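You operate a simulated robot arm through the tools that you are given. There is no shell and no other tool. Be economical: measure what you need, move in short steps, check, and stop when the job is done.

You run a simulated two-armed robot. Do the job below in one go: nothing can be reset, and whatever is moved stays where it is left.

JOB
On the end of the roller track, fold the orange rag in half.

Only the result counts: the job must be done as asked and must still hold three seconds after the hand-in. Knocking over, shifting, dropping, spilling or breaking anything else fails it. Flat cloth is picked up by pressing the open fingertips on it (5 to 10 N) and closing them slowly along it; thin cloth reads only 2 to 8 mm in the jaws.

ROBOT AND FRAMES
Two 7-joint arms with two-finger parallel grippers on one trunk, on a base that drives. Base frame: it is fixed to the floor where the robot stands at the start and does not move with it; the origin is under the middle of the robot, x ahead of it, y to its left, z up. Lengths are in mm, angles in rad, forces in N, time in s.
The left shoulder is at the start at [70, 163, 1170], the right one opposite. Places, roughly: end of the roller track [700, 0, 900]. Payload 3.43 kg a hand.
The TCP of each hand is the grasp point between the finger pads, 34 mm short of the fingertips. In the tool frame z runs along the fingers and y along their closing line. The gripper opens to 128 mm. The fingers are 24 mm wide and 12 mm thick; the gripper's body (48 by 130 mm) begins 96 mm behind the TCP.
Orientation is told as [roll, pitch, yaw] about the base's x, y, z axes, in that order, counted from this pose: with the fingers straight down and closing along the base's y, the tool's x points along the base's -x, its y along +y and its z along -z.

CONTROLS
- The arms move only by the tool arm_command. It takes "left_steps", "right_steps" or both (then of equal length, played together; a hand with none holds still); each is a list of rows, each a list of 7 numbers: the shift along the tool's x, y, z in units of 150 mm (1.0 is 150 mm), then the turn, a rotation vector about the tool's x, y, z in units of 90 degrees (1.0 is 90 degrees), then the finger opening in mm, from 0 to 128. In form: [[tx, ty, tz, ax, ay, az, grip], ...]. A call has 1 to 20 rows; each row is the pose to reach, as a shift and turn from the pose commanded when the call began, along the tool's axes at that moment. A call with a number of a shift or a turn outside -1 to 1 is refused whole. Rows are played at 5 a second. More than 50 mm and 0.15 rad between two rows, or a gripper value outside its range, and nothing of the call is played. A pose out of reach is approached as far as the arm can. The call stops where the force on the tool passes 40 N (or 10 N more than at its start, if that is more) or the arm is blocked; 0.2 s more then pass. Each finger travels about 153 mm/s and halts on what it meets, pressing with about 43 N; the grip force reading is that of the motor and also rises with nothing between the fingers. The clock runs only during rows and for 0.2 s after the last one: add rows that repeat a pose to give the fingers time. It gives the time, the measured TCP pose, the force on the tool (base axes), the opening and the grip force at its end, in the units of the frame above (readings bear some noise), and new pictures: "show" is both (left out), scene, wrist or none (wrist: the cameras of the hands that moved).
- Cameras (640 x 400 px; columns grow to the right, rows downward): "scene" is now at [133.6, 11, 1385.7]; the picture's right is [0.12, -0.99, 0.00], its down [-0.68, -0.08, -0.73] and it looks along [0.73, 0.09, -0.68] (base axes); focal length 257 px, centre (320, 200). "left" rides on the left gripper at [76, 11, -160] in its tool frame; the picture's right is [-0.15, 0.99, 0.00], its down [-0.88, -0.13, -0.46] and it looks along [-0.45, -0.07, 0.89] (tool axes); focal length 234 px, centre (320, 200). "right" rides on the right gripper at [76, -11, -160] in its tool frame; the picture's right is [0.15, 0.99, 0.00], its down [-0.88, 0.13, -0.46] and it looks along [-0.45, 0.07, 0.89] (tool axes); focal length 234 px, centre (320, 200). There is no depth. A picture from a camera that has moved, and an enlarged one, comes with that camera's place and axes in the base frame and with its lens.
- lift_body(by): slides the trunk up (or, below 0, down) by that many mm; the arms and the scene camera ride with it, the base frame stays. It gives what a move gives, with no picture.
- base_move(legs): drives the robot by 1 to 6 legs, each [ahead, left, turn to the left] in mm, mm and rad, along the robot's own axes; the way and the turn of a leg run together, so that a leg with both is an arc; at most 1500 mm and 3.142 rad a leg. The arms and the cameras ride along, it lands a little off, and it stops where it bumps. It gives what a move gives, and a new picture of the scene camera.
- turn_head(pan, tilt): turns the head with the scene camera to pan (to the left, within 1.501 rad either way) and tilt (down, from -0.506 to 1.204), counted from straight ahead of the robot. It gives what a move gives, and a new picture of the scene camera.
- enlarge(camera, box): a new picture of the part [left, top, right, bottom] of that camera's present view, enlarged. The clock stands still meanwhile.
- job_done(): hands the job in; it is judged then, once.

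Go step by step. Nothing tells you exact positions but the pictures and the camera data: compare them with the known pose of the tool, close in by small moves and look again before you grip or let go. The budget is 120 turns and 170 pictures, counting those below and the enlarged ones. Unless the task says otherwise, let go and move clear before handing in, and close with one line.

The tools are called as a command line: name --argument value ..., lists and objects as JSON in quotes. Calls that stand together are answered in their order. arm_command: Moves the arms, as the interface text tells. Its arguments: {"type":"object","properties":{"left_steps":{"type":"array","items":{"type":"array","items":{"type":"number"}}},"right_steps":{"type":"array","items":{"type":"array","items":{"type":"number"}}},"show":{"type":"string","enum":["both","scene","wrist","none"]}},"required":[]} The other tools are called the same way: lift_body (by) slides the trunk up or down; base_move (legs) drives the base; turn_head (pan, tilt) turns the head that bears the scene camera; enlarge (camera, box) takes an enlarged picture of a part of a camera's view; job_done () hands the job in.

At the start:

```text
t: 0.0
left_eef_pos: [641.8, 329.7, 1027.8]
left_tool_rot: [-0.001, 0.0, 0.003]
left_force: [0.1, -0.3, 0.1]
left_finger_gap: 127.9
left_grasp_force: 0.2
right_eef_pos: [643.3, -328.1, 1037.2]
right_tool_rot: [-0.001, 0.0, 0.001]
right_force: [0.2, -0.3, -0.5]
right_finger_gap: 128.2
right_grasp_force: 0.1
trunk travel left (down, up): [-650.0, 290.0]
robot x, y, heading: [2.3, 0.1, -0.005]
head pan, tilt: [0.119, 0.749]
```

scene: 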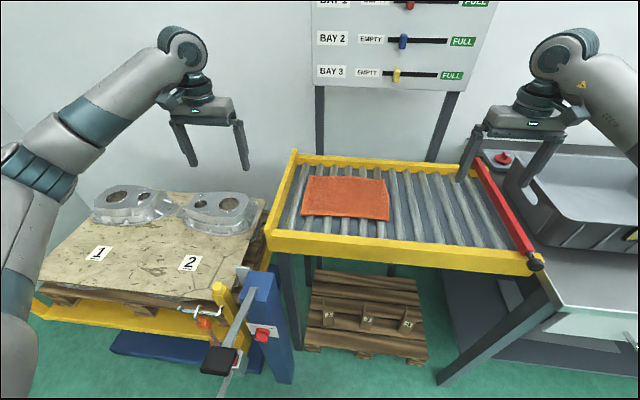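
right: 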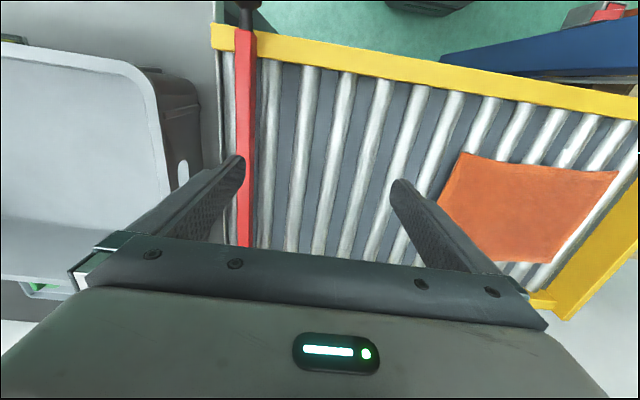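
left: 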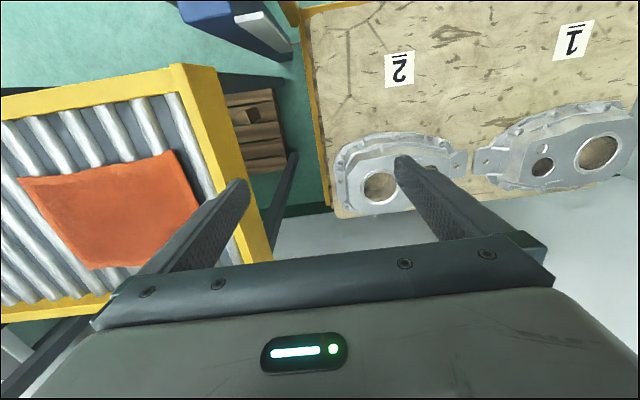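

The orange rag lies on the rollers in front of me, a bit left of centre. I'll enlarge the views to locate its corners.

enlarge --camera "scene" --box '[260, 140, 420, 240]'

enlarge --camera "left" --box '[0, 120, 240, 270]'

enlarge --camera "right" --box '[400, 130, 640, 280]'

```text
4.00 times, centred on (340, 190) of scene
camera zoom: at [133.6, 11.0, 1385.7], right [0.12, -0.99, 0.0], down [-0.68, -0.08, -0.73], along [0.73, 0.09, -0.68], focal length 1028 px, centre (240, 240)
```

zoom: 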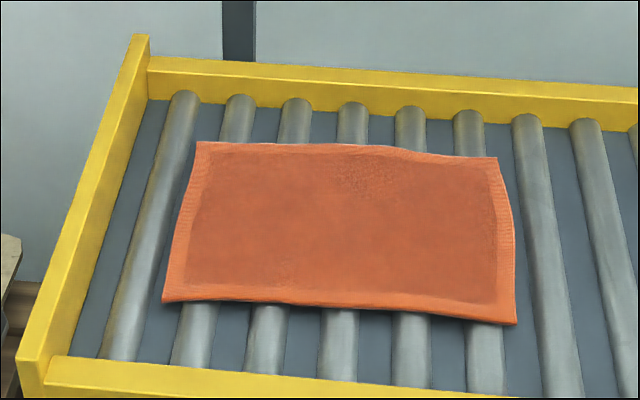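

```text
2.67 times, centred on (120, 195) of left
camera zoom: at [567.1, 339.7, 1186.4], right [0.15, 0.99, 0.0], down [0.88, -0.13, 0.46], along [0.45, -0.07, -0.89], focal length 624 px, centre (853, 213)
```

zoom: 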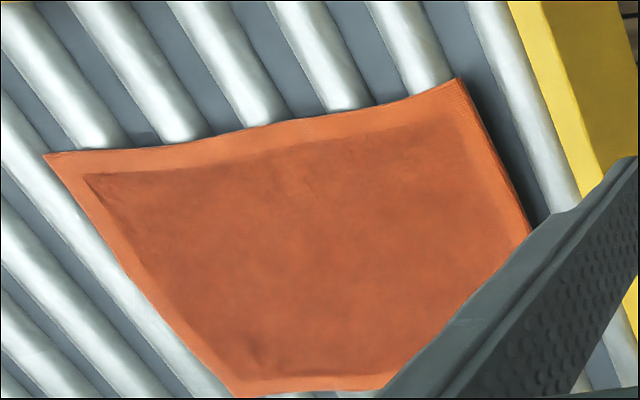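

```text
2.67 times, centred on (520, 205) of right
camera zoom: at [567.3, -338.3, 1195.7], right [-0.15, 0.99, 0.0], down [0.88, 0.13, 0.46], along [0.45, 0.07, -0.89], focal length 624 px, centre (-213, 187)
```

zoom: 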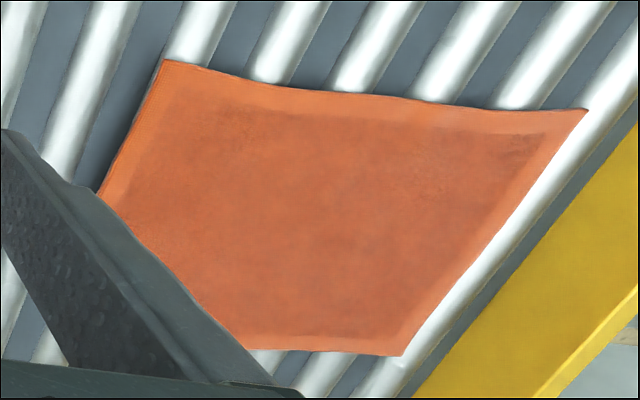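

The rag measures about 242 mm (y) by 185 mm (x) on rollers at z≈868, with its far edge at x≈808 and near edge at x≈622. I plan to grip the far edge with both hands, fingers closing along x on roller crests at y≈102 and y≈-91, and fold it towards me. First I turn both hands a quarter turn and bring them closer.

arm_command --left_steps '[[-0.06, -0.08, 0.02, 0, 0, 0.09, 127], [-0.12, -0.16, 0.04, 0, 0, 0.18, 120], [-0.19, -0.24, 0.06, 0, 0, 0.27, 110], [-0.25, -0.32, 0.08, 0, 0, 0.36, 100], [-0.32, -0.4, 0.1, 0, 0, 0.45, 90], [-0.38, -0.49, 0.12, 0, 0, 0.54, 80], [-0.44, -0.57, 0.14, 0, 0, 0.63, 70], [-0.5, -0.65, 0.16, 0, 0, 0.72, 60], [-0.57, -0.73, 0.18, 0, 0, 0.81, 50], [-0.64, -0.81, 0.19, 0, 0, 0.9, 40], [-0.7, -0.9, 0.2, 0, 0, 0.99, 30], [-0.7, -0.9, 0.2, 0, 0, 1.0, 30], [-0.7, -0.9, 0.2, 0, 0, 1.0, 30]]' --right_steps '[[-0.06, 0.08, 0.02, 0, 0, -0.09, 127], [-0.12, 0.16, 0.04, 0, 0, -0.18, 120], [-0.19, 0.24, 0.06, 0, 0, -0.27, 110], [-0.25, 0.32, 0.08, 0, 0, -0.36, 100], [-0.32, 0.4, 0.1, 0, 0, -0.45, 90], [-0.38, 0.49, 0.12, 0, 0, -0.54, 80], [-0.44, 0.57, 0.14, 0, 0, -0.63, 70], [-0.5, 0.65, 0.18, 0, 0, -0.72, 60], [-0.57, 0.73, 0.2, 0, 0, -0.81, 50], [-0.64, 0.81, 0.23, 0, 0, -0.9, 40], [-0.7, 0.9, 0.26, 0, 0, -0.99, 30], [-0.7, 0.9, 0.26, 0, 0, -1.0, 30], [-0.7, 0.9, 0.26, 0, 0, -1.0, 30]]'

```text
t: 2.8
left_eef_pos: [746.7, 194.5, 998.2]
left_tool_rot: [0.001, -0.001, -1.571]
left_force: [-0.5, 0.7, 0.4]
left_finger_gap: 29.9
left_grasp_force: 0.0
right_eef_pos: [524.8, -93.7, 995.8]
right_tool_rot: [-0.143, 0.031, 1.417]
right_force: [-0.5, 0.3, -0.5]
right_finger_gap: 30.0
right_grasp_force: 0.0
right hand out of reach, approached as far as the arm can: row 5, 6, 7, 8, 9, 10, 11, 12, 13
trunk travel left (down, up): [-650.0, 290.0]
robot x, y, heading: [-1.9, -4.1, 0.0]
head pan, tilt: [0.119, 0.749]
camera scene: at [132.4, 13.4, 1385.7], right [0.12, -0.99, 0.0], down [-0.68, -0.08, -0.73], along [0.73, 0.08, -0.68], focal length 257 px, centre (320, 200)
camera right: at [502.4, -161.3, 1157.4], right [-0.99, 0.0, -0.14], down [-0.06, 0.91, 0.4], along [0.12, 0.41, -0.9], focal length 234 px, centre (320, 200)
camera left: at [758.0, 271.3, 1156.2], right [0.99, -0.15, 0.0], down [-0.13, -0.88, 0.46], along [-0.07, -0.45, -0.89], focal length 234 px, centre (320, 200)
```

scene: 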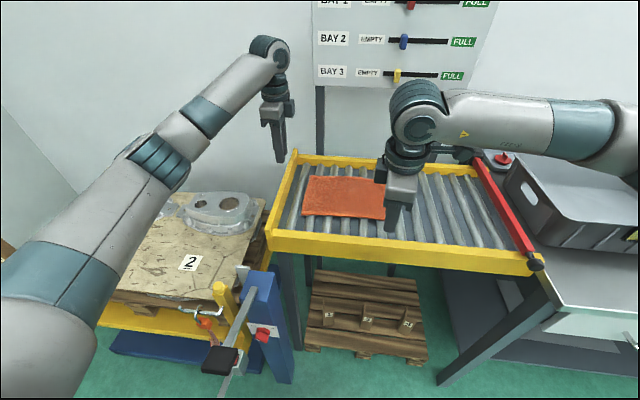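
right: 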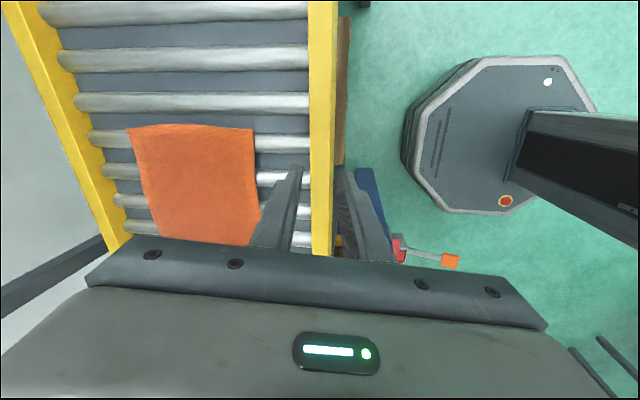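
left: 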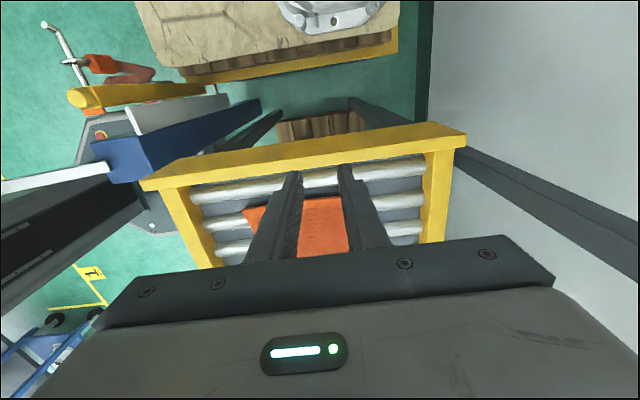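

The left hand turned fine, but the right arm can't make the +90° yaw. I'll turn the right hand back, and then try -90° instead, since the gripper is symmetric.

arm_command --right_steps '[[0, 0, -0.03, 0, 0, 0.09, 30], [0, 0, -0.06, 0, 0, 0.18, 30], [0, 0, -0.1, 0, 0, 0.27, 30], [0, 0, -0.1, 0, 0, 0.36, 30], [0, 0, -0.1, 0, 0, 0.45, 30], [0, 0, -0.1, 0, 0, 0.54, 30], [0, 0, -0.1, 0, 0, 0.63, 30], [0, 0, -0.1, 0, 0, 0.72, 30], [0, 0, -0.1, 0, 0, 0.81, 30], [0, 0, -0.1, 0, 0, 0.9, 30], [0, 0, -0.1, 0, 0, 0.99, 30], [0, 0, -0.1, 0, 0, 1.0, 30]]' --show "scene"

```text
t: 5.4
left_eef_pos: [747.9, 193.0, 996.8]
left_tool_rot: [0.0, -0.001, -1.569]
left_force: [-0.3, 0.1, -1.0]
left_finger_gap: 30.3
left_grasp_force: 0.2
right_eef_pos: [520.2, -102.8, 1008.7]
right_tool_rot: [-0.033, -0.143, -0.15]
right_force: [-0.7, -0.1, 0.5]
right_finger_gap: 30.0
right_grasp_force: 0.0
trunk travel left (down, up): [-650.0, 290.0]
robot x, y, heading: [3.3, -1.6, -0.001]
head pan, tilt: [0.119, 0.749]
camera scene: at [133.7, 11.0, 1385.7], right [0.12, -0.99, 0.0], down [-0.68, -0.08, -0.73], along [0.73, 0.09, -0.68], focal length 257 px, centre (320, 200)
```

scene: 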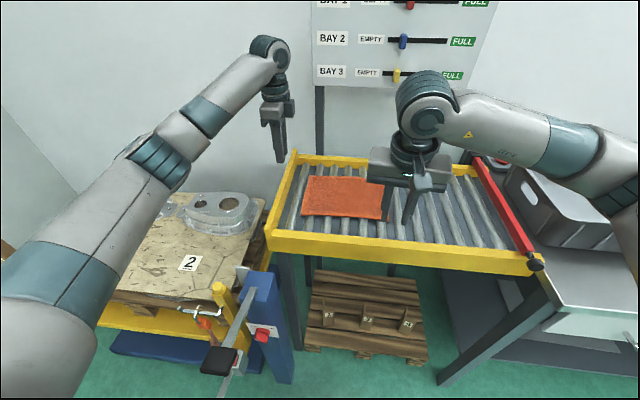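

The right hand is back near yaw 0 but slightly tilted. I'll level it while moving it out again.

arm_command --right_steps '[[-0.19, -0.054, -0.012, -0.004, 0.018, 0, 30], [-0.38, -0.108, -0.024, -0.008, 0.036, 0, 30], [-0.57, -0.16, -0.036, -0.012, 0.054, 0, 30], [-0.76, -0.214, -0.048, -0.016, 0.072, 0, 30], [-0.937, -0.268, -0.059, -0.021, 0.091, 0, 30], [-0.937, -0.268, -0.059, -0.021, 0.091, 0, 30]]' --show "none"

```text
t: 6.8
left_eef_pos: [747.1, 193.5, 997.0]
left_tool_rot: [0.0, 0.0, -1.571]
left_force: [-0.6, -0.4, 0.4]
left_finger_gap: 30.1
left_grasp_force: 0.2
right_eef_pos: [648.8, -161.7, 1038.6]
right_tool_rot: [0.003, 0.003, -0.149]
right_force: [0.8, 0.2, -0.1]
right_finger_gap: 30.0
right_grasp_force: 0.0
trunk travel left (down, up): [-650.0, 290.0]
robot x, y, heading: [1.5, -0.1, -0.001]
head pan, tilt: [0.119, 0.749]
```

The right hand is level now. I'll turn it to yaw -90° while moving ahead.

arm_command --right_steps '[[-0.07, -0.01, 0.02, 0, 0, 0.09, 30], [-0.14, -0.02, 0.04, 0, 0, 0.18, 30], [-0.21, -0.03, 0.06, 0, 0, 0.27, 30], [-0.28, -0.04, 0.08, 0, 0, 0.36, 30], [-0.35, -0.05, 0.1, 0, 0, 0.45, 30], [-0.42, -0.06, 0.12, 0, 0, 0.54, 30], [-0.49, -0.07, 0.14, 0, 0, 0.63, 30], [-0.56, -0.08, 0.16, 0, 0, 0.72, 30], [-0.63, -0.09, 0.18, 0, 0, 0.81, 30], [-0.69, -0.099, 0.2, 0, 0, 0.9, 30], [-0.69, -0.099, 0.2, 0, 0, 0.905, 30]]' --show "scene"

```text
t: 9.2
left_eef_pos: [747.7, 193.9, 998.2]
left_tool_rot: [0.0, 0.001, -1.572]
left_force: [0.5, 0.2, 0.7]
left_finger_gap: 29.8
left_grasp_force: 0.1
right_eef_pos: [749.2, -192.1, 1009.3]
right_tool_rot: [0.0, 0.001, -1.573]
right_force: [-1.0, -0.7, -0.3]
right_finger_gap: 30.0
right_grasp_force: 0.1
trunk travel left (down, up): [-650.0, 290.0]
robot x, y, heading: [2.8, -4.2, 0.001]
head pan, tilt: [0.119, 0.749]
camera scene: at [133.5, 11.0, 1385.7], right [0.12, -0.99, 0.0], down [-0.68, -0.08, -0.73], along [0.73, 0.09, -0.68], focal length 257 px, centre (320, 200)
```

scene: 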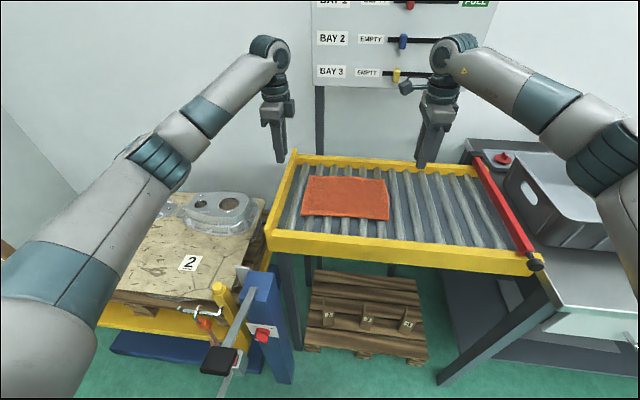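

Both hands are at yaw -90°, so tool x = +y, tool y = +x and tool z = down. Next I hover just above the far-edge grasp points with a 24 mm opening.

arm_command --left_steps '[[-0.122, 0.06, 0.09, 0, 0, 0, 24], [-0.244, 0.12, 0.18, 0, 0, 0, 24], [-0.366, 0.18, 0.27, 0, 0, 0, 24], [-0.488, 0.24, 0.36, 0, 0, 0, 24], [-0.611, 0.297, 0.45, 0, 0, 0, 24], [-0.611, 0.297, 0.45, 0, 0, 0, 24]]' --right_steps '[[0.135, 0.067, 0.105, 0, 0, 0, 24], [0.27, 0.134, 0.21, 0, 0, 0, 24], [0.405, 0.2, 0.315, 0, 0, 0, 24], [0.54, 0.267, 0.42, 0, 0, 0, 24], [0.674, 0.333, 0.527, 0, 0, 0, 24], [0.674, 0.333, 0.527, 0, 0, 0, 24]]'

enlarge --camera "scene" --box '[260, 130, 420, 230]'

enlarge --camera "left" --box '[220, 120, 420, 245]'

enlarge --camera "right" --box '[220, 120, 420, 245]'

```text
t: 10.6
left_eef_pos: [793.2, 101.7, 930.3]
left_tool_rot: [-0.001, 0.0, -1.569]
left_force: [0.6, -0.6, -0.5]
left_finger_gap: 24.0
left_grasp_force: 0.1
right_eef_pos: [799.6, -89.4, 931.0]
right_tool_rot: [0.001, 0.002, -1.572]
right_force: [-0.1, -0.4, 0.3]
right_finger_gap: 24.1
right_grasp_force: 0.1
trunk travel left (down, up): [-650.0, 290.0]
robot x, y, heading: [-2.3, 3.3, 0.0]
head pan, tilt: [0.119, 0.749]
camera scene: at [133.4, 10.8, 1385.8], right [0.12, -0.99, 0.0], down [-0.68, -0.08, -0.73], along [0.73, 0.09, -0.68], focal length 257 px, centre (320, 200)
camera right: at [789.3, -13.1, 1089.9], right [0.99, 0.15, 0.0], down [0.13, -0.88, 0.45], along [0.07, -0.45, -0.89], focal length 234 px, centre (320, 200)
camera left: at [803.6, 176.9, 1089.2], right [0.99, -0.15, 0.0], down [-0.13, -0.88, 0.46], along [-0.07, -0.45, -0.89], focal length 234 px, centre (320, 200)
```

scene: 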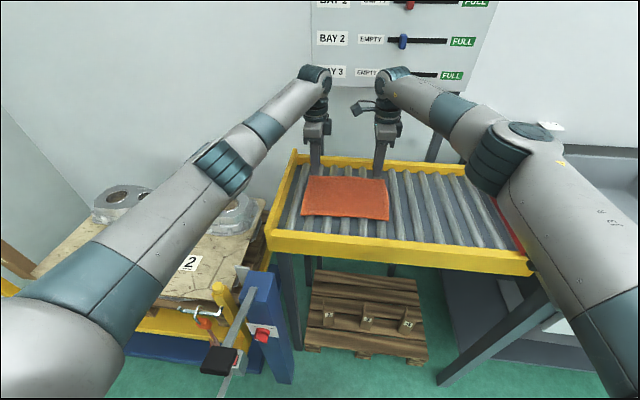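
right: 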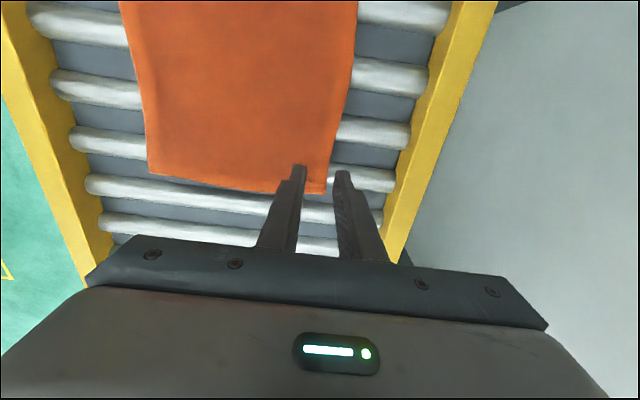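
left: 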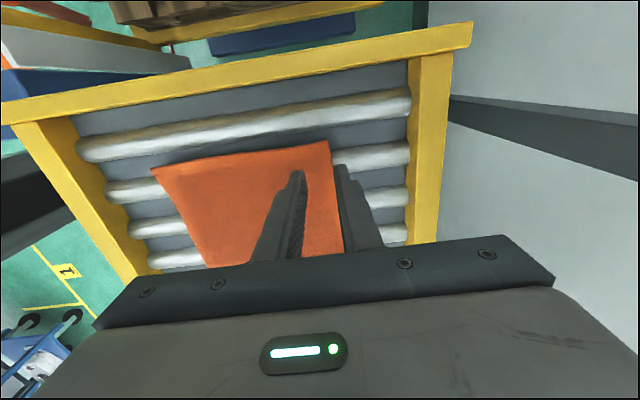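

```text
4.00 times, centred on (340, 180) of scene
camera zoom: at [133.4, 10.8, 1385.8], right [0.12, -0.99, 0.0], down [-0.68, -0.08, -0.73], along [0.73, 0.09, -0.68], focal length 1028 px, centre (240, 280)
```

zoom: 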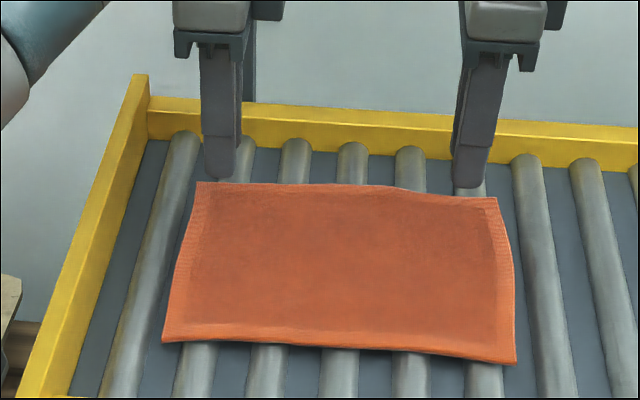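

```text
3.20 times, centred on (320, 182) of left
camera zoom: at [803.6, 176.9, 1089.2], right [0.99, -0.15, 0.0], down [-0.13, -0.88, 0.46], along [-0.07, -0.45, -0.89], focal length 749 px, centre (320, 256)
```

zoom: 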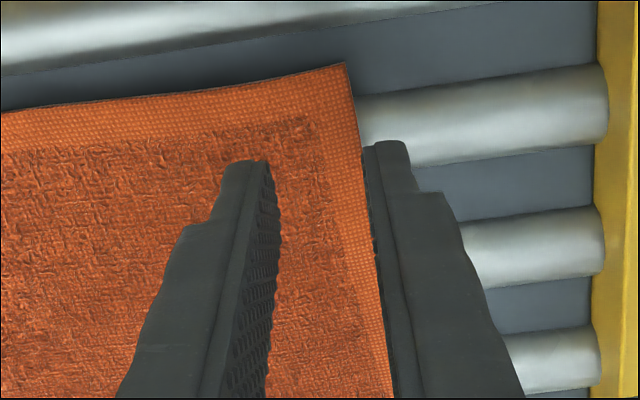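

```text
3.20 times, centred on (320, 182) of right
camera zoom: at [789.3, -13.1, 1089.9], right [0.99, 0.15, 0.0], down [0.13, -0.88, 0.45], along [0.07, -0.45, -0.89], focal length 749 px, centre (320, 256)
```

zoom: 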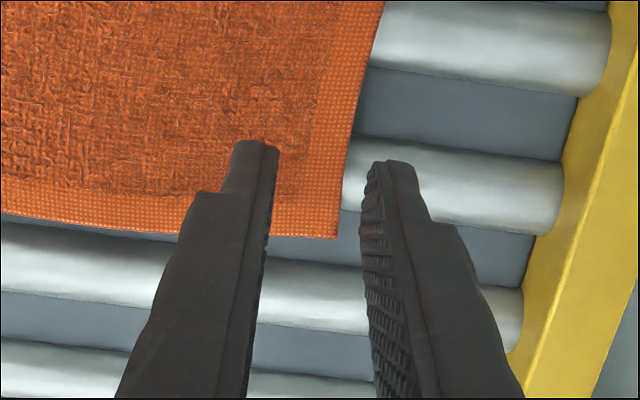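

The alignment checks out: each outer finger sits just past the rag's far edge and each inner one is on the rag, with both hands over roller crests. I'll lower to just above contact.

arm_command --left_steps '[[0, 0, 0.08, 0, 0, 0, 24], [0, 0, 0.15, 0, 0, 0, 24], [0, 0, 0.175, 0, 0, 0, 24], [0, 0, 0.175, 0, 0, 0, 24]]' --right_steps '[[0, 0, 0.08, 0, 0, 0, 24], [0, 0, 0.15, 0, 0, 0, 24], [0, 0, 0.175, 0, 0, 0, 24], [0, 0, 0.175, 0, 0, 0, 24]]' --show "none"

```text
t: 11.6
left_eef_pos: [791.7, 103.3, 903.7]
left_tool_rot: [0.002, 0.001, -1.568]
left_force: [0.8, 1.0, 0.1]
left_finger_gap: 24.2
left_grasp_force: 0.1
right_eef_pos: [800.6, -90.5, 902.3]
right_tool_rot: [-0.002, 0.002, -1.572]
right_force: [-0.3, 0.9, 0.2]
right_finger_gap: 23.8
right_grasp_force: 0.1
trunk travel left (down, up): [-650.0, 290.0]
robot x, y, heading: [1.1, -0.9, -0.001]
head pan, tilt: [0.119, 0.749]
```

arm_command --left_steps '[[0, 0, 0.01, 0, 0, 0, 24], [0, 0, 0.02, 0, 0, 0, 24], [0, 0, 0.02, 0, 0, 0, 24]]' --right_steps '[[0, 0, 0.01, 0, 0, 0, 24], [0, 0, 0.02, 0, 0, 0, 24], [0, 0, 0.02, 0, 0, 0, 24]]' --show "none"

```text
t: 12.4
left_eef_pos: [792.2, 103.0, 900.4]
left_tool_rot: [-0.001, 0.0, -1.571]
left_force: [-0.2, -0.4, 0.3]
left_finger_gap: 24.2
left_grasp_force: 0.0
right_eef_pos: [800.0, -90.0, 899.7]
right_tool_rot: [-0.001, 0.002, -1.571]
right_force: [-0.2, -0.1, -0.6]
right_finger_gap: 24.2
right_grasp_force: 0.0
trunk travel left (down, up): [-650.0, 290.0]
robot x, y, heading: [-2.3, -1.0, -0.004]
head pan, tilt: [0.119, 0.749]
```

There's no contact yet, so I'll keep lowering in small steps.

arm_command --left_steps '[[0, 0, 0.01, 0, 0, 0, 24], [0, 0, 0.02, 0, 0, 0, 24], [0, 0, 0.02, 0, 0, 0, 24]]' --right_steps '[[0, 0, 0.01, 0, 0, 0, 24], [0, 0, 0.02, 0, 0, 0, 24], [0, 0, 0.02, 0, 0, 0, 24]]' --show "none"

enlarge --camera "left" --box '[220, 120, 420, 245]'

enlarge --camera "scene" --box '[290, 130, 400, 200]'

```text
t: 13.2
left_eef_pos: [791.7, 102.8, 898.3]
left_tool_rot: [0.001, 0.002, -1.57]
left_force: [0.5, 0.8, 3.7]
left_finger_gap: 24.0
left_grasp_force: 0.1
right_eef_pos: [799.4, -89.8, 897.7]
right_tool_rot: [0.001, 0.003, -1.571]
right_force: [-0.3, 0.1, 1.5]
right_finger_gap: 23.9
right_grasp_force: 0.0
trunk travel left (down, up): [-650.0, 290.0]
robot x, y, heading: [-4.3, 1.0, 0.002]
head pan, tilt: [0.119, 0.749]
```

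```text
3.20 times, centred on (320, 182) of left
camera zoom: at [803.5, 178.1, 1057.2], right [0.99, -0.15, 0.0], down [-0.13, -0.88, 0.46], along [-0.07, -0.45, -0.89], focal length 749 px, centre (320, 256)
```

zoom: 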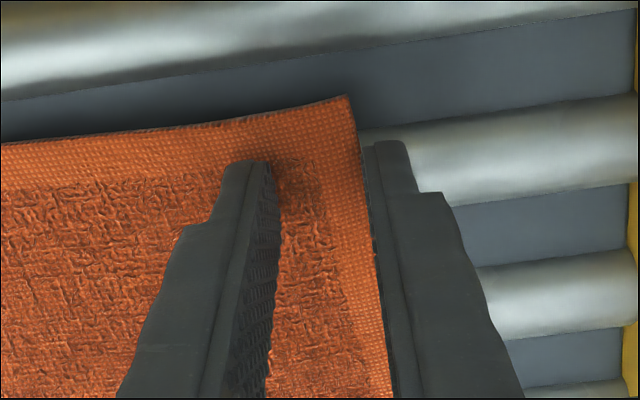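

```text
5.71 times, centred on (345, 165) of scene
camera zoom: at [133.2, 11.0, 1385.9], right [0.12, -0.99, 0.0], down [-0.68, -0.08, -0.73], along [0.73, 0.09, -0.68], focal length 1469 px, centre (177, 400)
```

zoom: 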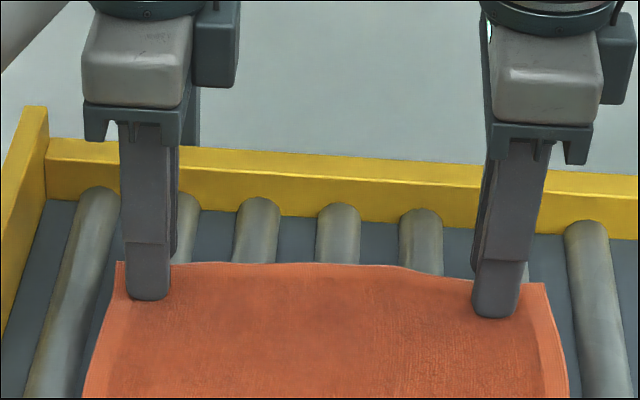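

Contact is starting, at 3.7 N on the left and 1.5 N on the right. I'll press a little more.

arm_command --left_steps '[[0, 0, 0.006, 0, 0, 0, 24], [0, 0, 0.006, 0, 0, 0, 24]]' --right_steps '[[0, 0, 0.01, 0, 0, 0, 24], [0, 0, 0.01, 0, 0, 0, 24]]' --show "none"

```text
t: 13.8
left_eef_pos: [791.3, 103.0, 898.0]
left_tool_rot: [0.001, 0.0, -1.569]
left_force: [0.9, 0.9, 5.7]
left_finger_gap: 23.6
left_grasp_force: 0.1
right_eef_pos: [799.3, -89.8, 896.3]
right_tool_rot: [-0.001, 0.001, -1.571]
right_force: [1.4, -0.1, 5.1]
right_finger_gap: 23.6
right_grasp_force: 0.0
trunk travel left (down, up): [-650.0, 290.0]
robot x, y, heading: [1.3, 0.5, 0.003]
head pan, tilt: [0.119, 0.749]
```

I'm now pressing with about 5–6 N on each hand. I'll close the fingers slowly along the cloth.

arm_command --left_steps '[[0, 0, 0.004, 0, 0, 0, 22], [0, 0, 0.004, 0, 0, 0, 20], [0, 0, 0.004, 0, 0, 0, 18], [0, 0, 0.004, 0, 0, 0, 16], [0, 0, 0.004, 0, 0, 0, 14], [0, 0, 0.004, 0, 0, 0, 12], [0, 0, 0.004, 0, 0, 0, 10], [0, 0, 0.004, 0, 0, 0, 8], [0, 0, 0.004, 0, 0, 0, 6], [0, 0, 0.004, 0, 0, 0, 4], [0, 0, 0.004, 0, 0, 0, 2], [0, 0, 0.004, 0, 0, 0, 0], [0, 0, 0.004, 0, 0, 0, 0]]' --right_steps '[[0, 0, 0.005, 0, 0, 0, 22], [0, 0, 0.005, 0, 0, 0, 20], [0, 0, 0.005, 0, 0, 0, 18], [0, 0, 0.005, 0, 0, 0, 16], [0, 0, 0.005, 0, 0, 0, 14], [0, 0, 0.005, 0, 0, 0, 12], [0, 0, 0.005, 0, 0, 0, 10], [0, 0, 0.005, 0, 0, 0, 8], [0, 0, 0.005, 0, 0, 0, 6], [0, 0, 0.005, 0, 0, 0, 4], [0, 0, 0.005, 0, 0, 0, 2], [0, 0, 0.005, 0, 0, 0, 0], [0, 0, 0.005, 0, 0, 0, 0]]' --show "none"

enlarge --camera "left" --box '[220, 120, 420, 245]'

enlarge --camera "right" --box '[220, 120, 420, 245]'

```text
t: 16.6
left_eef_pos: [790.2, 103.0, 897.1]
left_tool_rot: [0.001, 0.0, -1.57]
left_force: [-1.2, -0.9, 6.5]
left_finger_gap: 3.6
left_grasp_force: 38.4
right_eef_pos: [797.4, -90.2, 896.3]
right_tool_rot: [0.001, 0.002, -1.571]
right_force: [-3.0, 0.4, 12.4]
right_finger_gap: 3.6
right_grasp_force: 38.4
trunk travel left (down, up): [-650.0, 290.0]
robot x, y, heading: [0.6, 3.1, -0.002]
head pan, tilt: [0.119, 0.749]
```

```text
3.20 times, centred on (320, 182) of left
camera zoom: at [801.2, 178.2, 1056.5], right [0.99, -0.15, 0.0], down [-0.13, -0.88, 0.46], along [-0.06, -0.45, -0.89], focal length 749 px, centre (320, 256)
```

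zoom: 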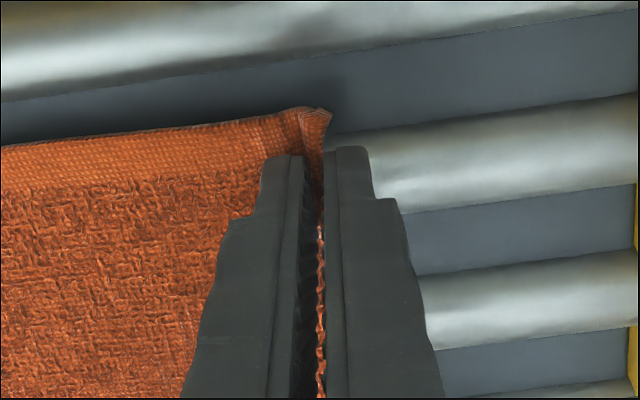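

```text
3.20 times, centred on (320, 182) of right
camera zoom: at [786.3, -14.0, 1055.6], right [0.99, 0.15, 0.0], down [0.13, -0.88, 0.45], along [0.07, -0.45, -0.89], focal length 749 px, centre (320, 256)
```

zoom: 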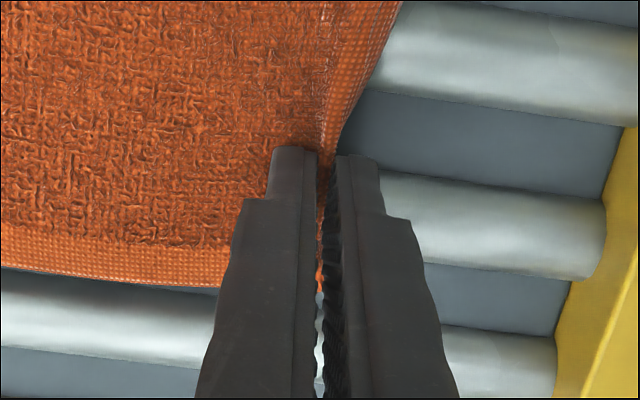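

Both hands read 3.6 mm with the far edge turned up in the jaws. I'll lift 40 mm to check the grip.

arm_command --left_steps '[[0, 0, -0.07, 0, 0, 0, 0], [0, 0, -0.14, 0, 0, 0, 0], [0, 0, -0.2, 0, 0, 0, 0], [0, 0, -0.267, 0, 0, 0, 0]]' --right_steps '[[0, 0, -0.07, 0, 0, 0, 0], [0, 0, -0.14, 0, 0, 0, 0], [0, 0, -0.2, 0, 0, 0, 0], [0, 0, -0.267, 0, 0, 0, 0]]' --show "wrist"

enlarge --camera "scene" --box '[260, 120, 420, 220]'

```text
t: 17.6
left_eef_pos: [790.8, 102.3, 936.6]
left_tool_rot: [0.002, 0.0, -1.568]
left_force: [0.3, -0.3, 1.4]
left_finger_gap: 3.7
left_grasp_force: 38.3
right_eef_pos: [799.1, -90.8, 935.6]
right_tool_rot: [0.001, 0.002, -1.571]
right_force: [0.1, 0.8, 0.5]
right_finger_gap: 3.6
right_grasp_force: 38.8
trunk travel left (down, up): [-650.0, 290.0]
robot x, y, heading: [-3.1, -0.3, 0.002]
head pan, tilt: [0.119, 0.749]
camera right: at [788.0, -14.5, 1095.1], right [0.99, 0.15, 0.0], down [0.13, -0.88, 0.45], along [0.07, -0.45, -0.89], focal length 234 px, centre (320, 200)
camera left: at [802.5, 178.5, 1095.7], right [0.99, -0.15, 0.0], down [-0.13, -0.88, 0.46], along [-0.07, -0.45, -0.89], focal length 234 px, centre (320, 200)
```

right: 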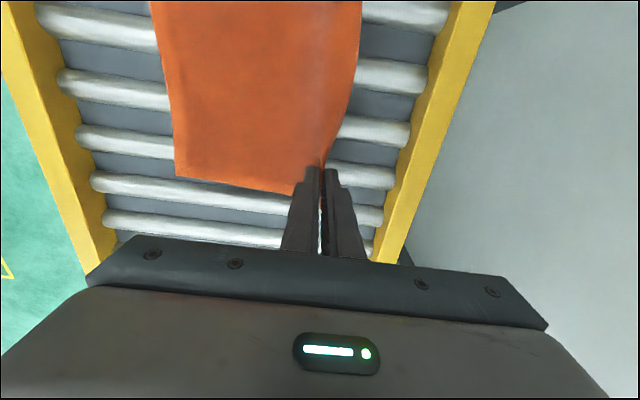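
left: 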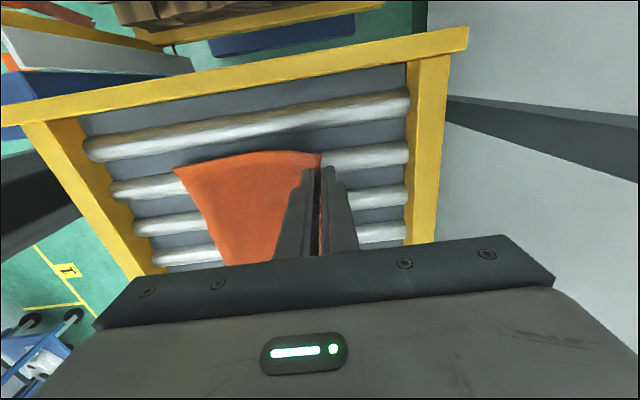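

```text
4.00 times, centred on (340, 170) of scene
camera zoom: at [133.0, 11.0, 1385.8], right [0.12, -0.99, 0.0], down [-0.68, -0.08, -0.73], along [0.73, 0.09, -0.68], focal length 1028 px, centre (240, 320)
```

zoom: 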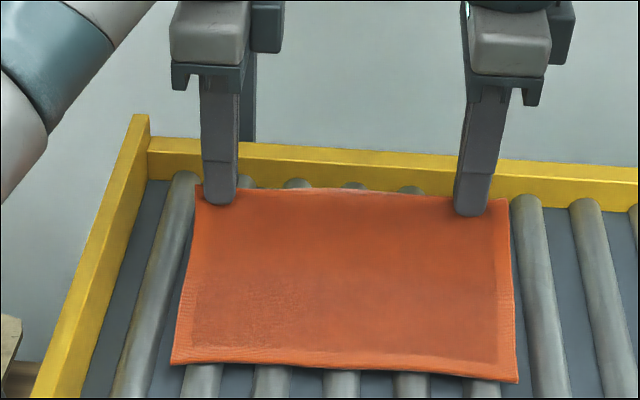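

The grip is good and the edge hangs level. I'll carry it in a low arc towards the near edge, tilting the fingers to point forward as I go.

arm_command --left_steps '[[0, -0.07, -0.06, 0, 0, 0, 0], [0, -0.17, -0.12, -0.05, 0, 0, 0], [-0.005, -0.27, -0.18, -0.1, 0, 0, 0], [-0.01, -0.37, -0.22, -0.15, 0, 0, 0], [-0.013, -0.48, -0.25, -0.2, 0, 0, 0], [-0.016, -0.6, -0.27, -0.25, 0, 0, 0], [-0.016, -0.6, -0.27, -0.25, 0, 0, 0]]' --right_steps '[[0, -0.07, -0.06, 0, 0, 0, 0], [0, -0.17, -0.12, -0.05, 0, 0, 0], [-0.005, -0.27, -0.18, -0.1, 0, 0, 0], [-0.01, -0.37, -0.22, -0.15, 0, 0, 0], [-0.013, -0.48, -0.25, -0.2, 0, 0, 0], [-0.016, -0.6, -0.27, -0.25, 0, 0, 0], [-0.016, -0.6, -0.27, -0.25, 0, 0, 0]]' --show "wrist"

enlarge --camera "scene" --box '[260, 120, 420, 220]'

```text
t: 19.2
left_eef_pos: [702.9, 99.8, 975.2]
left_tool_rot: [0.391, 0.001, -1.568]
left_force: [1.1, 0.4, -0.4]
left_finger_gap: 3.6
left_grasp_force: 37.8
right_eef_pos: [711.2, -92.4, 974.9]
right_tool_rot: [0.393, 0.004, -1.57]
right_force: [-0.6, 0.4, -0.9]
right_finger_gap: 3.6
right_grasp_force: 38.3
trunk travel left (down, up): [-650.0, 290.0]
robot x, y, heading: [2.2, 0.1, -0.004]
head pan, tilt: [0.119, 0.749]
camera right: at [639.8, -16.0, 1117.5], right [0.91, 0.15, 0.38], down [-0.05, -0.88, 0.47], along [0.4, -0.45, -0.8], focal length 234 px, centre (320, 200)
camera left: at [652.0, 175.4, 1127.1], right [0.91, -0.15, 0.38], down [-0.29, -0.88, 0.37], along [0.28, -0.45, -0.85], focal length 234 px, centre (320, 200)
```

right: 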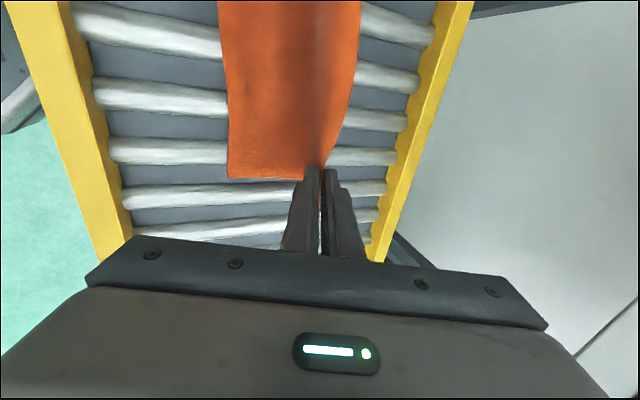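
left: 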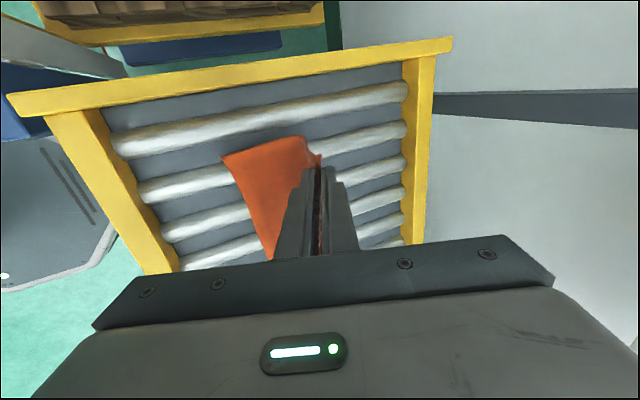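

```text
4.00 times, centred on (340, 170) of scene
camera zoom: at [134.6, 11.0, 1385.6], right [0.12, -0.99, 0.0], down [-0.68, -0.08, -0.73], along [0.73, 0.09, -0.68], focal length 1028 px, centre (240, 320)
```

zoom: 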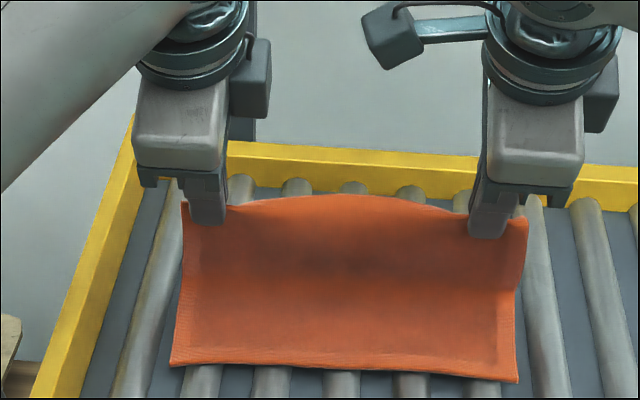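

The near edge has stayed put at x≈638–646, and the cloth is draping well. I'll continue the arc to just above the near edge, tilting further.

arm_command --left_steps '[[-0.004, -0.123, -0.051, -0.05, 0, 0, 0], [-0.008, -0.259, -0.071, -0.1, 0, 0, 0], [-0.01, -0.403, -0.037, -0.15, 0, 0, 0], [-0.012, -0.533, 0.03, -0.2, 0, 0, 0], [-0.012, -0.533, 0.03, -0.2, 0, 0, 0]]' --right_steps '[[-0.004, -0.123, -0.051, -0.05, 0, 0, 0], [-0.008, -0.259, -0.071, -0.1, 0, 0, 0], [-0.01, -0.403, -0.037, -0.15, 0, 0, 0], [-0.012, -0.533, 0.03, -0.2, 0, 0, 0], [-0.012, -0.533, 0.03, -0.2, 0, 0, 0]]' --show "wrist"

enlarge --camera "scene" --box '[260, 130, 420, 230]'

```text
t: 20.4
left_eef_pos: [630.0, 97.9, 940.8]
left_tool_rot: [0.707, -0.001, -1.572]
left_force: [0.1, 1.0, -0.5]
left_finger_gap: 3.5
left_grasp_force: 38.1
right_eef_pos: [637.3, -93.9, 941.5]
right_tool_rot: [0.707, 0.003, -1.572]
right_force: [0.2, 0.1, -0.3]
right_finger_gap: 3.4
right_grasp_force: 37.6
trunk travel left (down, up): [-650.0, 290.0]
robot x, y, heading: [1.1, -0.2, -0.0]
head pan, tilt: [0.119, 0.749]
camera right: at [525.7, -17.5, 1054.6], right [0.75, 0.14, 0.64], down [-0.2, -0.88, 0.43], along [0.63, -0.45, -0.63], focal length 234 px, centre (320, 200)
camera left: at [535.3, 173.9, 1069.2], right [0.75, -0.15, 0.64], down [-0.39, -0.88, 0.26], along [0.53, -0.45, -0.72], focal length 234 px, centre (320, 200)
```

right: 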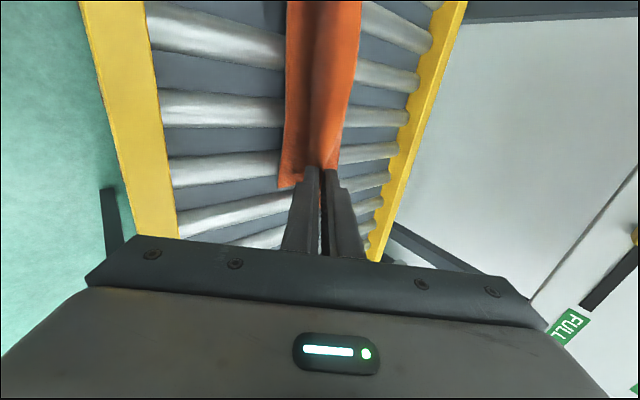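
left: 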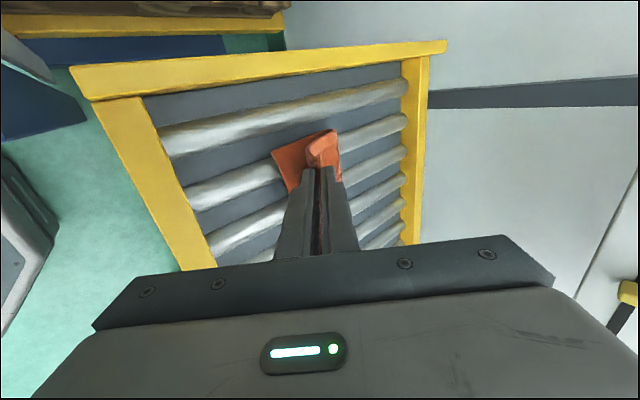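

```text
4.00 times, centred on (340, 180) of scene
camera zoom: at [134.0, 10.7, 1385.7], right [0.12, -0.99, 0.0], down [-0.68, -0.08, -0.73], along [0.73, 0.09, -0.68], focal length 1028 px, centre (240, 280)
```

zoom: 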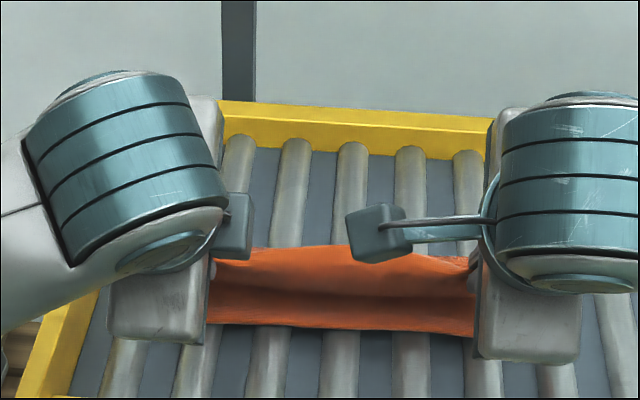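

The edge is now poised over the near edge (x≈643 left, 651 right). I'll lower it onto the bottom layer.

arm_command --left_steps '[[0, -0.04, 0.047, 0, 0, 0, 0], [0, -0.08, 0.094, 0, 0, 0, 0], [0, -0.121, 0.142, 0, 0, 0, 0], [0, -0.121, 0.142, 0, 0, 0, 0]]' --right_steps '[[0, -0.04, 0.047, 0, 0, 0, 0], [0, -0.08, 0.094, 0, 0, 0, 0], [0, -0.121, 0.142, 0, 0, 0, 0], [0, -0.121, 0.142, 0, 0, 0, 0]]' --show "none"

enlarge --camera "scene" --box '[260, 130, 420, 230]'

enlarge --camera "left" --box '[220, 110, 420, 235]'

enlarge --camera "right" --box '[220, 110, 420, 235]'

```text
t: 21.4
left_eef_pos: [629.7, 98.5, 913.2]
left_tool_rot: [0.708, 0.0, -1.569]
left_force: [0.6, -0.8, 0.3]
left_finger_gap: 3.6
left_grasp_force: 38.0
right_eef_pos: [636.4, -93.6, 912.3]
right_tool_rot: [0.705, 0.001, -1.57]
right_force: [-0.1, 1.1, -0.4]
right_finger_gap: 3.6
right_grasp_force: 38.2
trunk travel left (down, up): [-650.0, 290.0]
robot x, y, heading: [-2.7, -1.5, 0.0]
head pan, tilt: [0.119, 0.749]
```

```text
4.00 times, centred on (340, 180) of scene
camera zoom: at [133.5, 11.0, 1385.7], right [0.12, -0.99, 0.0], down [-0.68, -0.08, -0.73], along [0.73, 0.09, -0.68], focal length 1028 px, centre (240, 280)
```

zoom: 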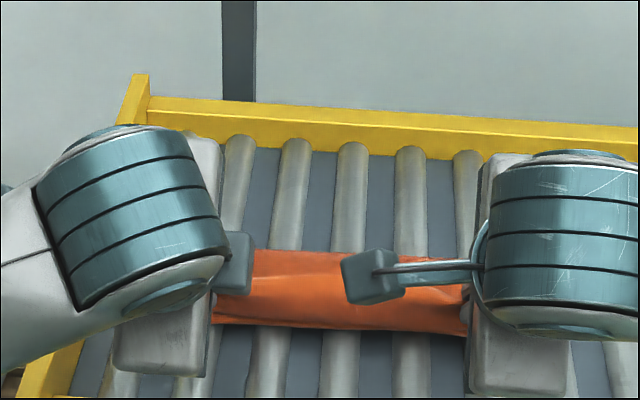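

```text
3.20 times, centred on (320, 172) of left
camera zoom: at [535.8, 173.9, 1041.9], right [0.75, -0.15, 0.64], down [-0.39, -0.88, 0.26], along [0.53, -0.45, -0.72], focal length 749 px, centre (320, 288)
```

zoom: 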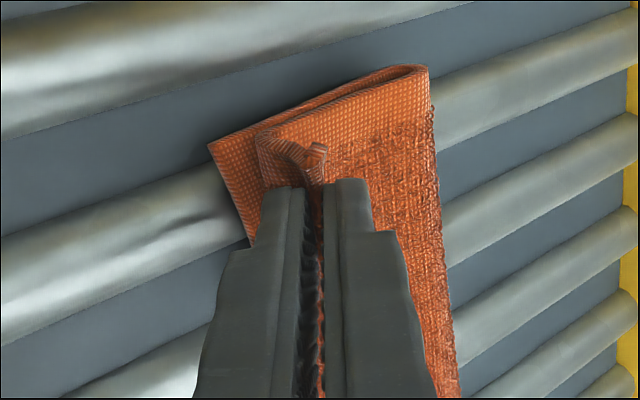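

```text
3.20 times, centred on (320, 172) of right
camera zoom: at [524.8, -16.8, 1026.5], right [0.75, 0.14, 0.64], down [-0.2, -0.88, 0.43], along [0.63, -0.45, -0.64], focal length 749 px, centre (320, 288)
```

zoom: 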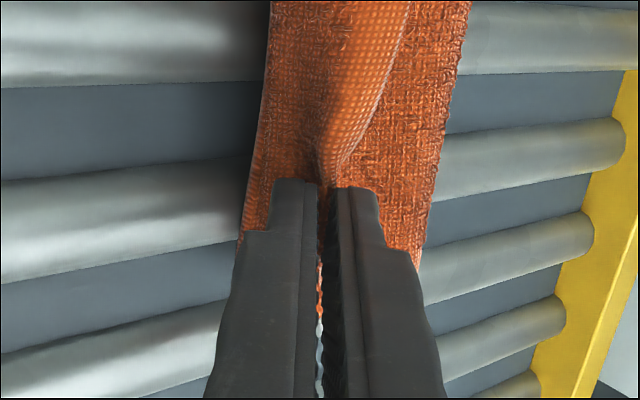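

The edge is lying on the near side. I'll open the fingers a little, then withdraw back and up along them.

arm_command --left_steps '[[0, 0, 0, 0, 0, 0, 8], [0, 0.01, 0, 0, 0, 0, 14], [0, 0.015, 0, 0, 0, 0, 18], [0, 0.015, 0, 0, 0, 0, 18], [0, 0.015, -0.06, 0, 0, 0, 18], [0, 0.015, -0.12, 0, 0, 0, 18], [0, 0.015, -0.2, 0, 0, 0, 18], [0, 0.015, -0.3, 0, 0, 0, 18], [0, 0.015, -0.5, 0, 0, 0, 18], [0, 0.015, -0.7, 0, 0, 0, 18]]' --right_steps '[[0, 0, 0, 0, 0, 0, 8], [0, 0.01, 0, 0, 0, 0, 14], [0, 0.015, 0, 0, 0, 0, 18], [0, 0.015, 0, 0, 0, 0, 18], [0, 0.015, -0.06, 0, 0, 0, 18], [0, 0.015, -0.12, 0, 0, 0, 18], [0, 0.015, -0.2, 0, 0, 0, 18], [0, 0.015, -0.3, 0, 0, 0, 18], [0, 0.015, -0.5, 0, 0, 0, 18], [0, 0.015, -0.7, 0, 0, 0, 18]]' --show "wrist"

enlarge --camera "scene" --box '[260, 130, 420, 230]'

```text
t: 23.6
left_eef_pos: [561.4, 98.2, 996.1]
left_tool_rot: [0.707, 0.002, -1.569]
left_force: [-0.8, 0.8, -0.6]
left_finger_gap: 17.9
left_grasp_force: 0.0
right_eef_pos: [569.7, -95.8, 995.0]
right_tool_rot: [0.707, 0.001, -1.571]
right_force: [-0.2, 0.0, -0.4]
right_finger_gap: 18.2
right_grasp_force: 0.0
trunk travel left (down, up): [-650.0, 290.0]
robot x, y, heading: [-1.3, -1.2, 0.002]
head pan, tilt: [0.119, 0.749]
camera right: at [457.9, -19.6, 1108.3], right [0.75, 0.15, 0.64], down [-0.2, -0.88, 0.43], along [0.63, -0.45, -0.63], focal length 234 px, centre (320, 200)
camera left: at [465.5, 173.4, 1123.4], right [0.75, -0.15, 0.64], down [-0.39, -0.88, 0.26], along [0.53, -0.45, -0.72], focal length 234 px, centre (320, 200)
```

right: 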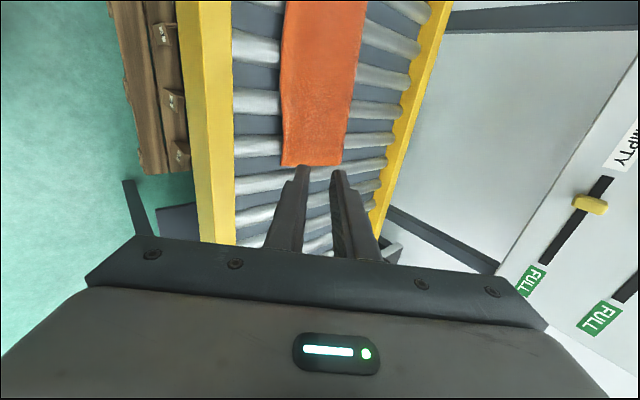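
left: 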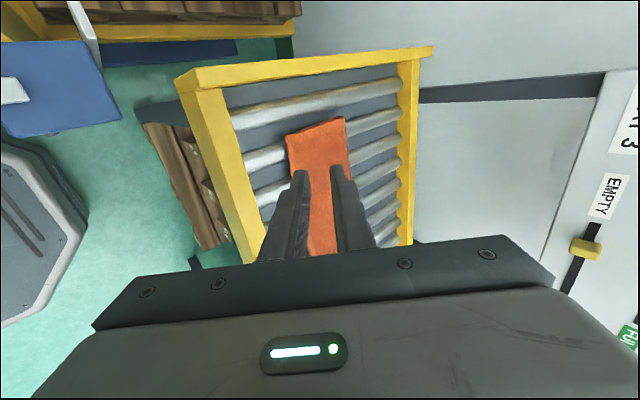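

```text
4.00 times, centred on (340, 180) of scene
camera zoom: at [132.3, 10.8, 1385.7], right [0.12, -0.99, 0.0], down [-0.68, -0.08, -0.73], along [0.73, 0.09, -0.68], focal length 1028 px, centre (240, 280)
```

zoom: 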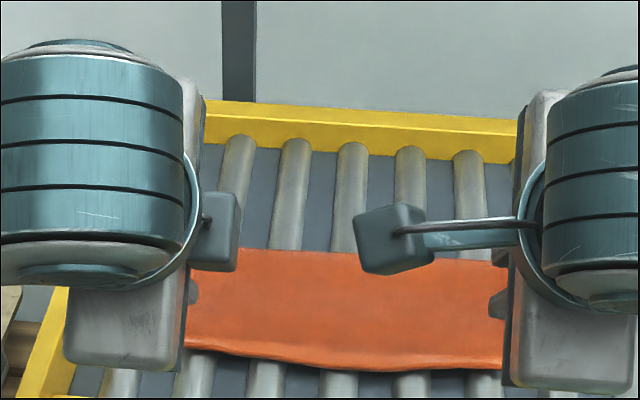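

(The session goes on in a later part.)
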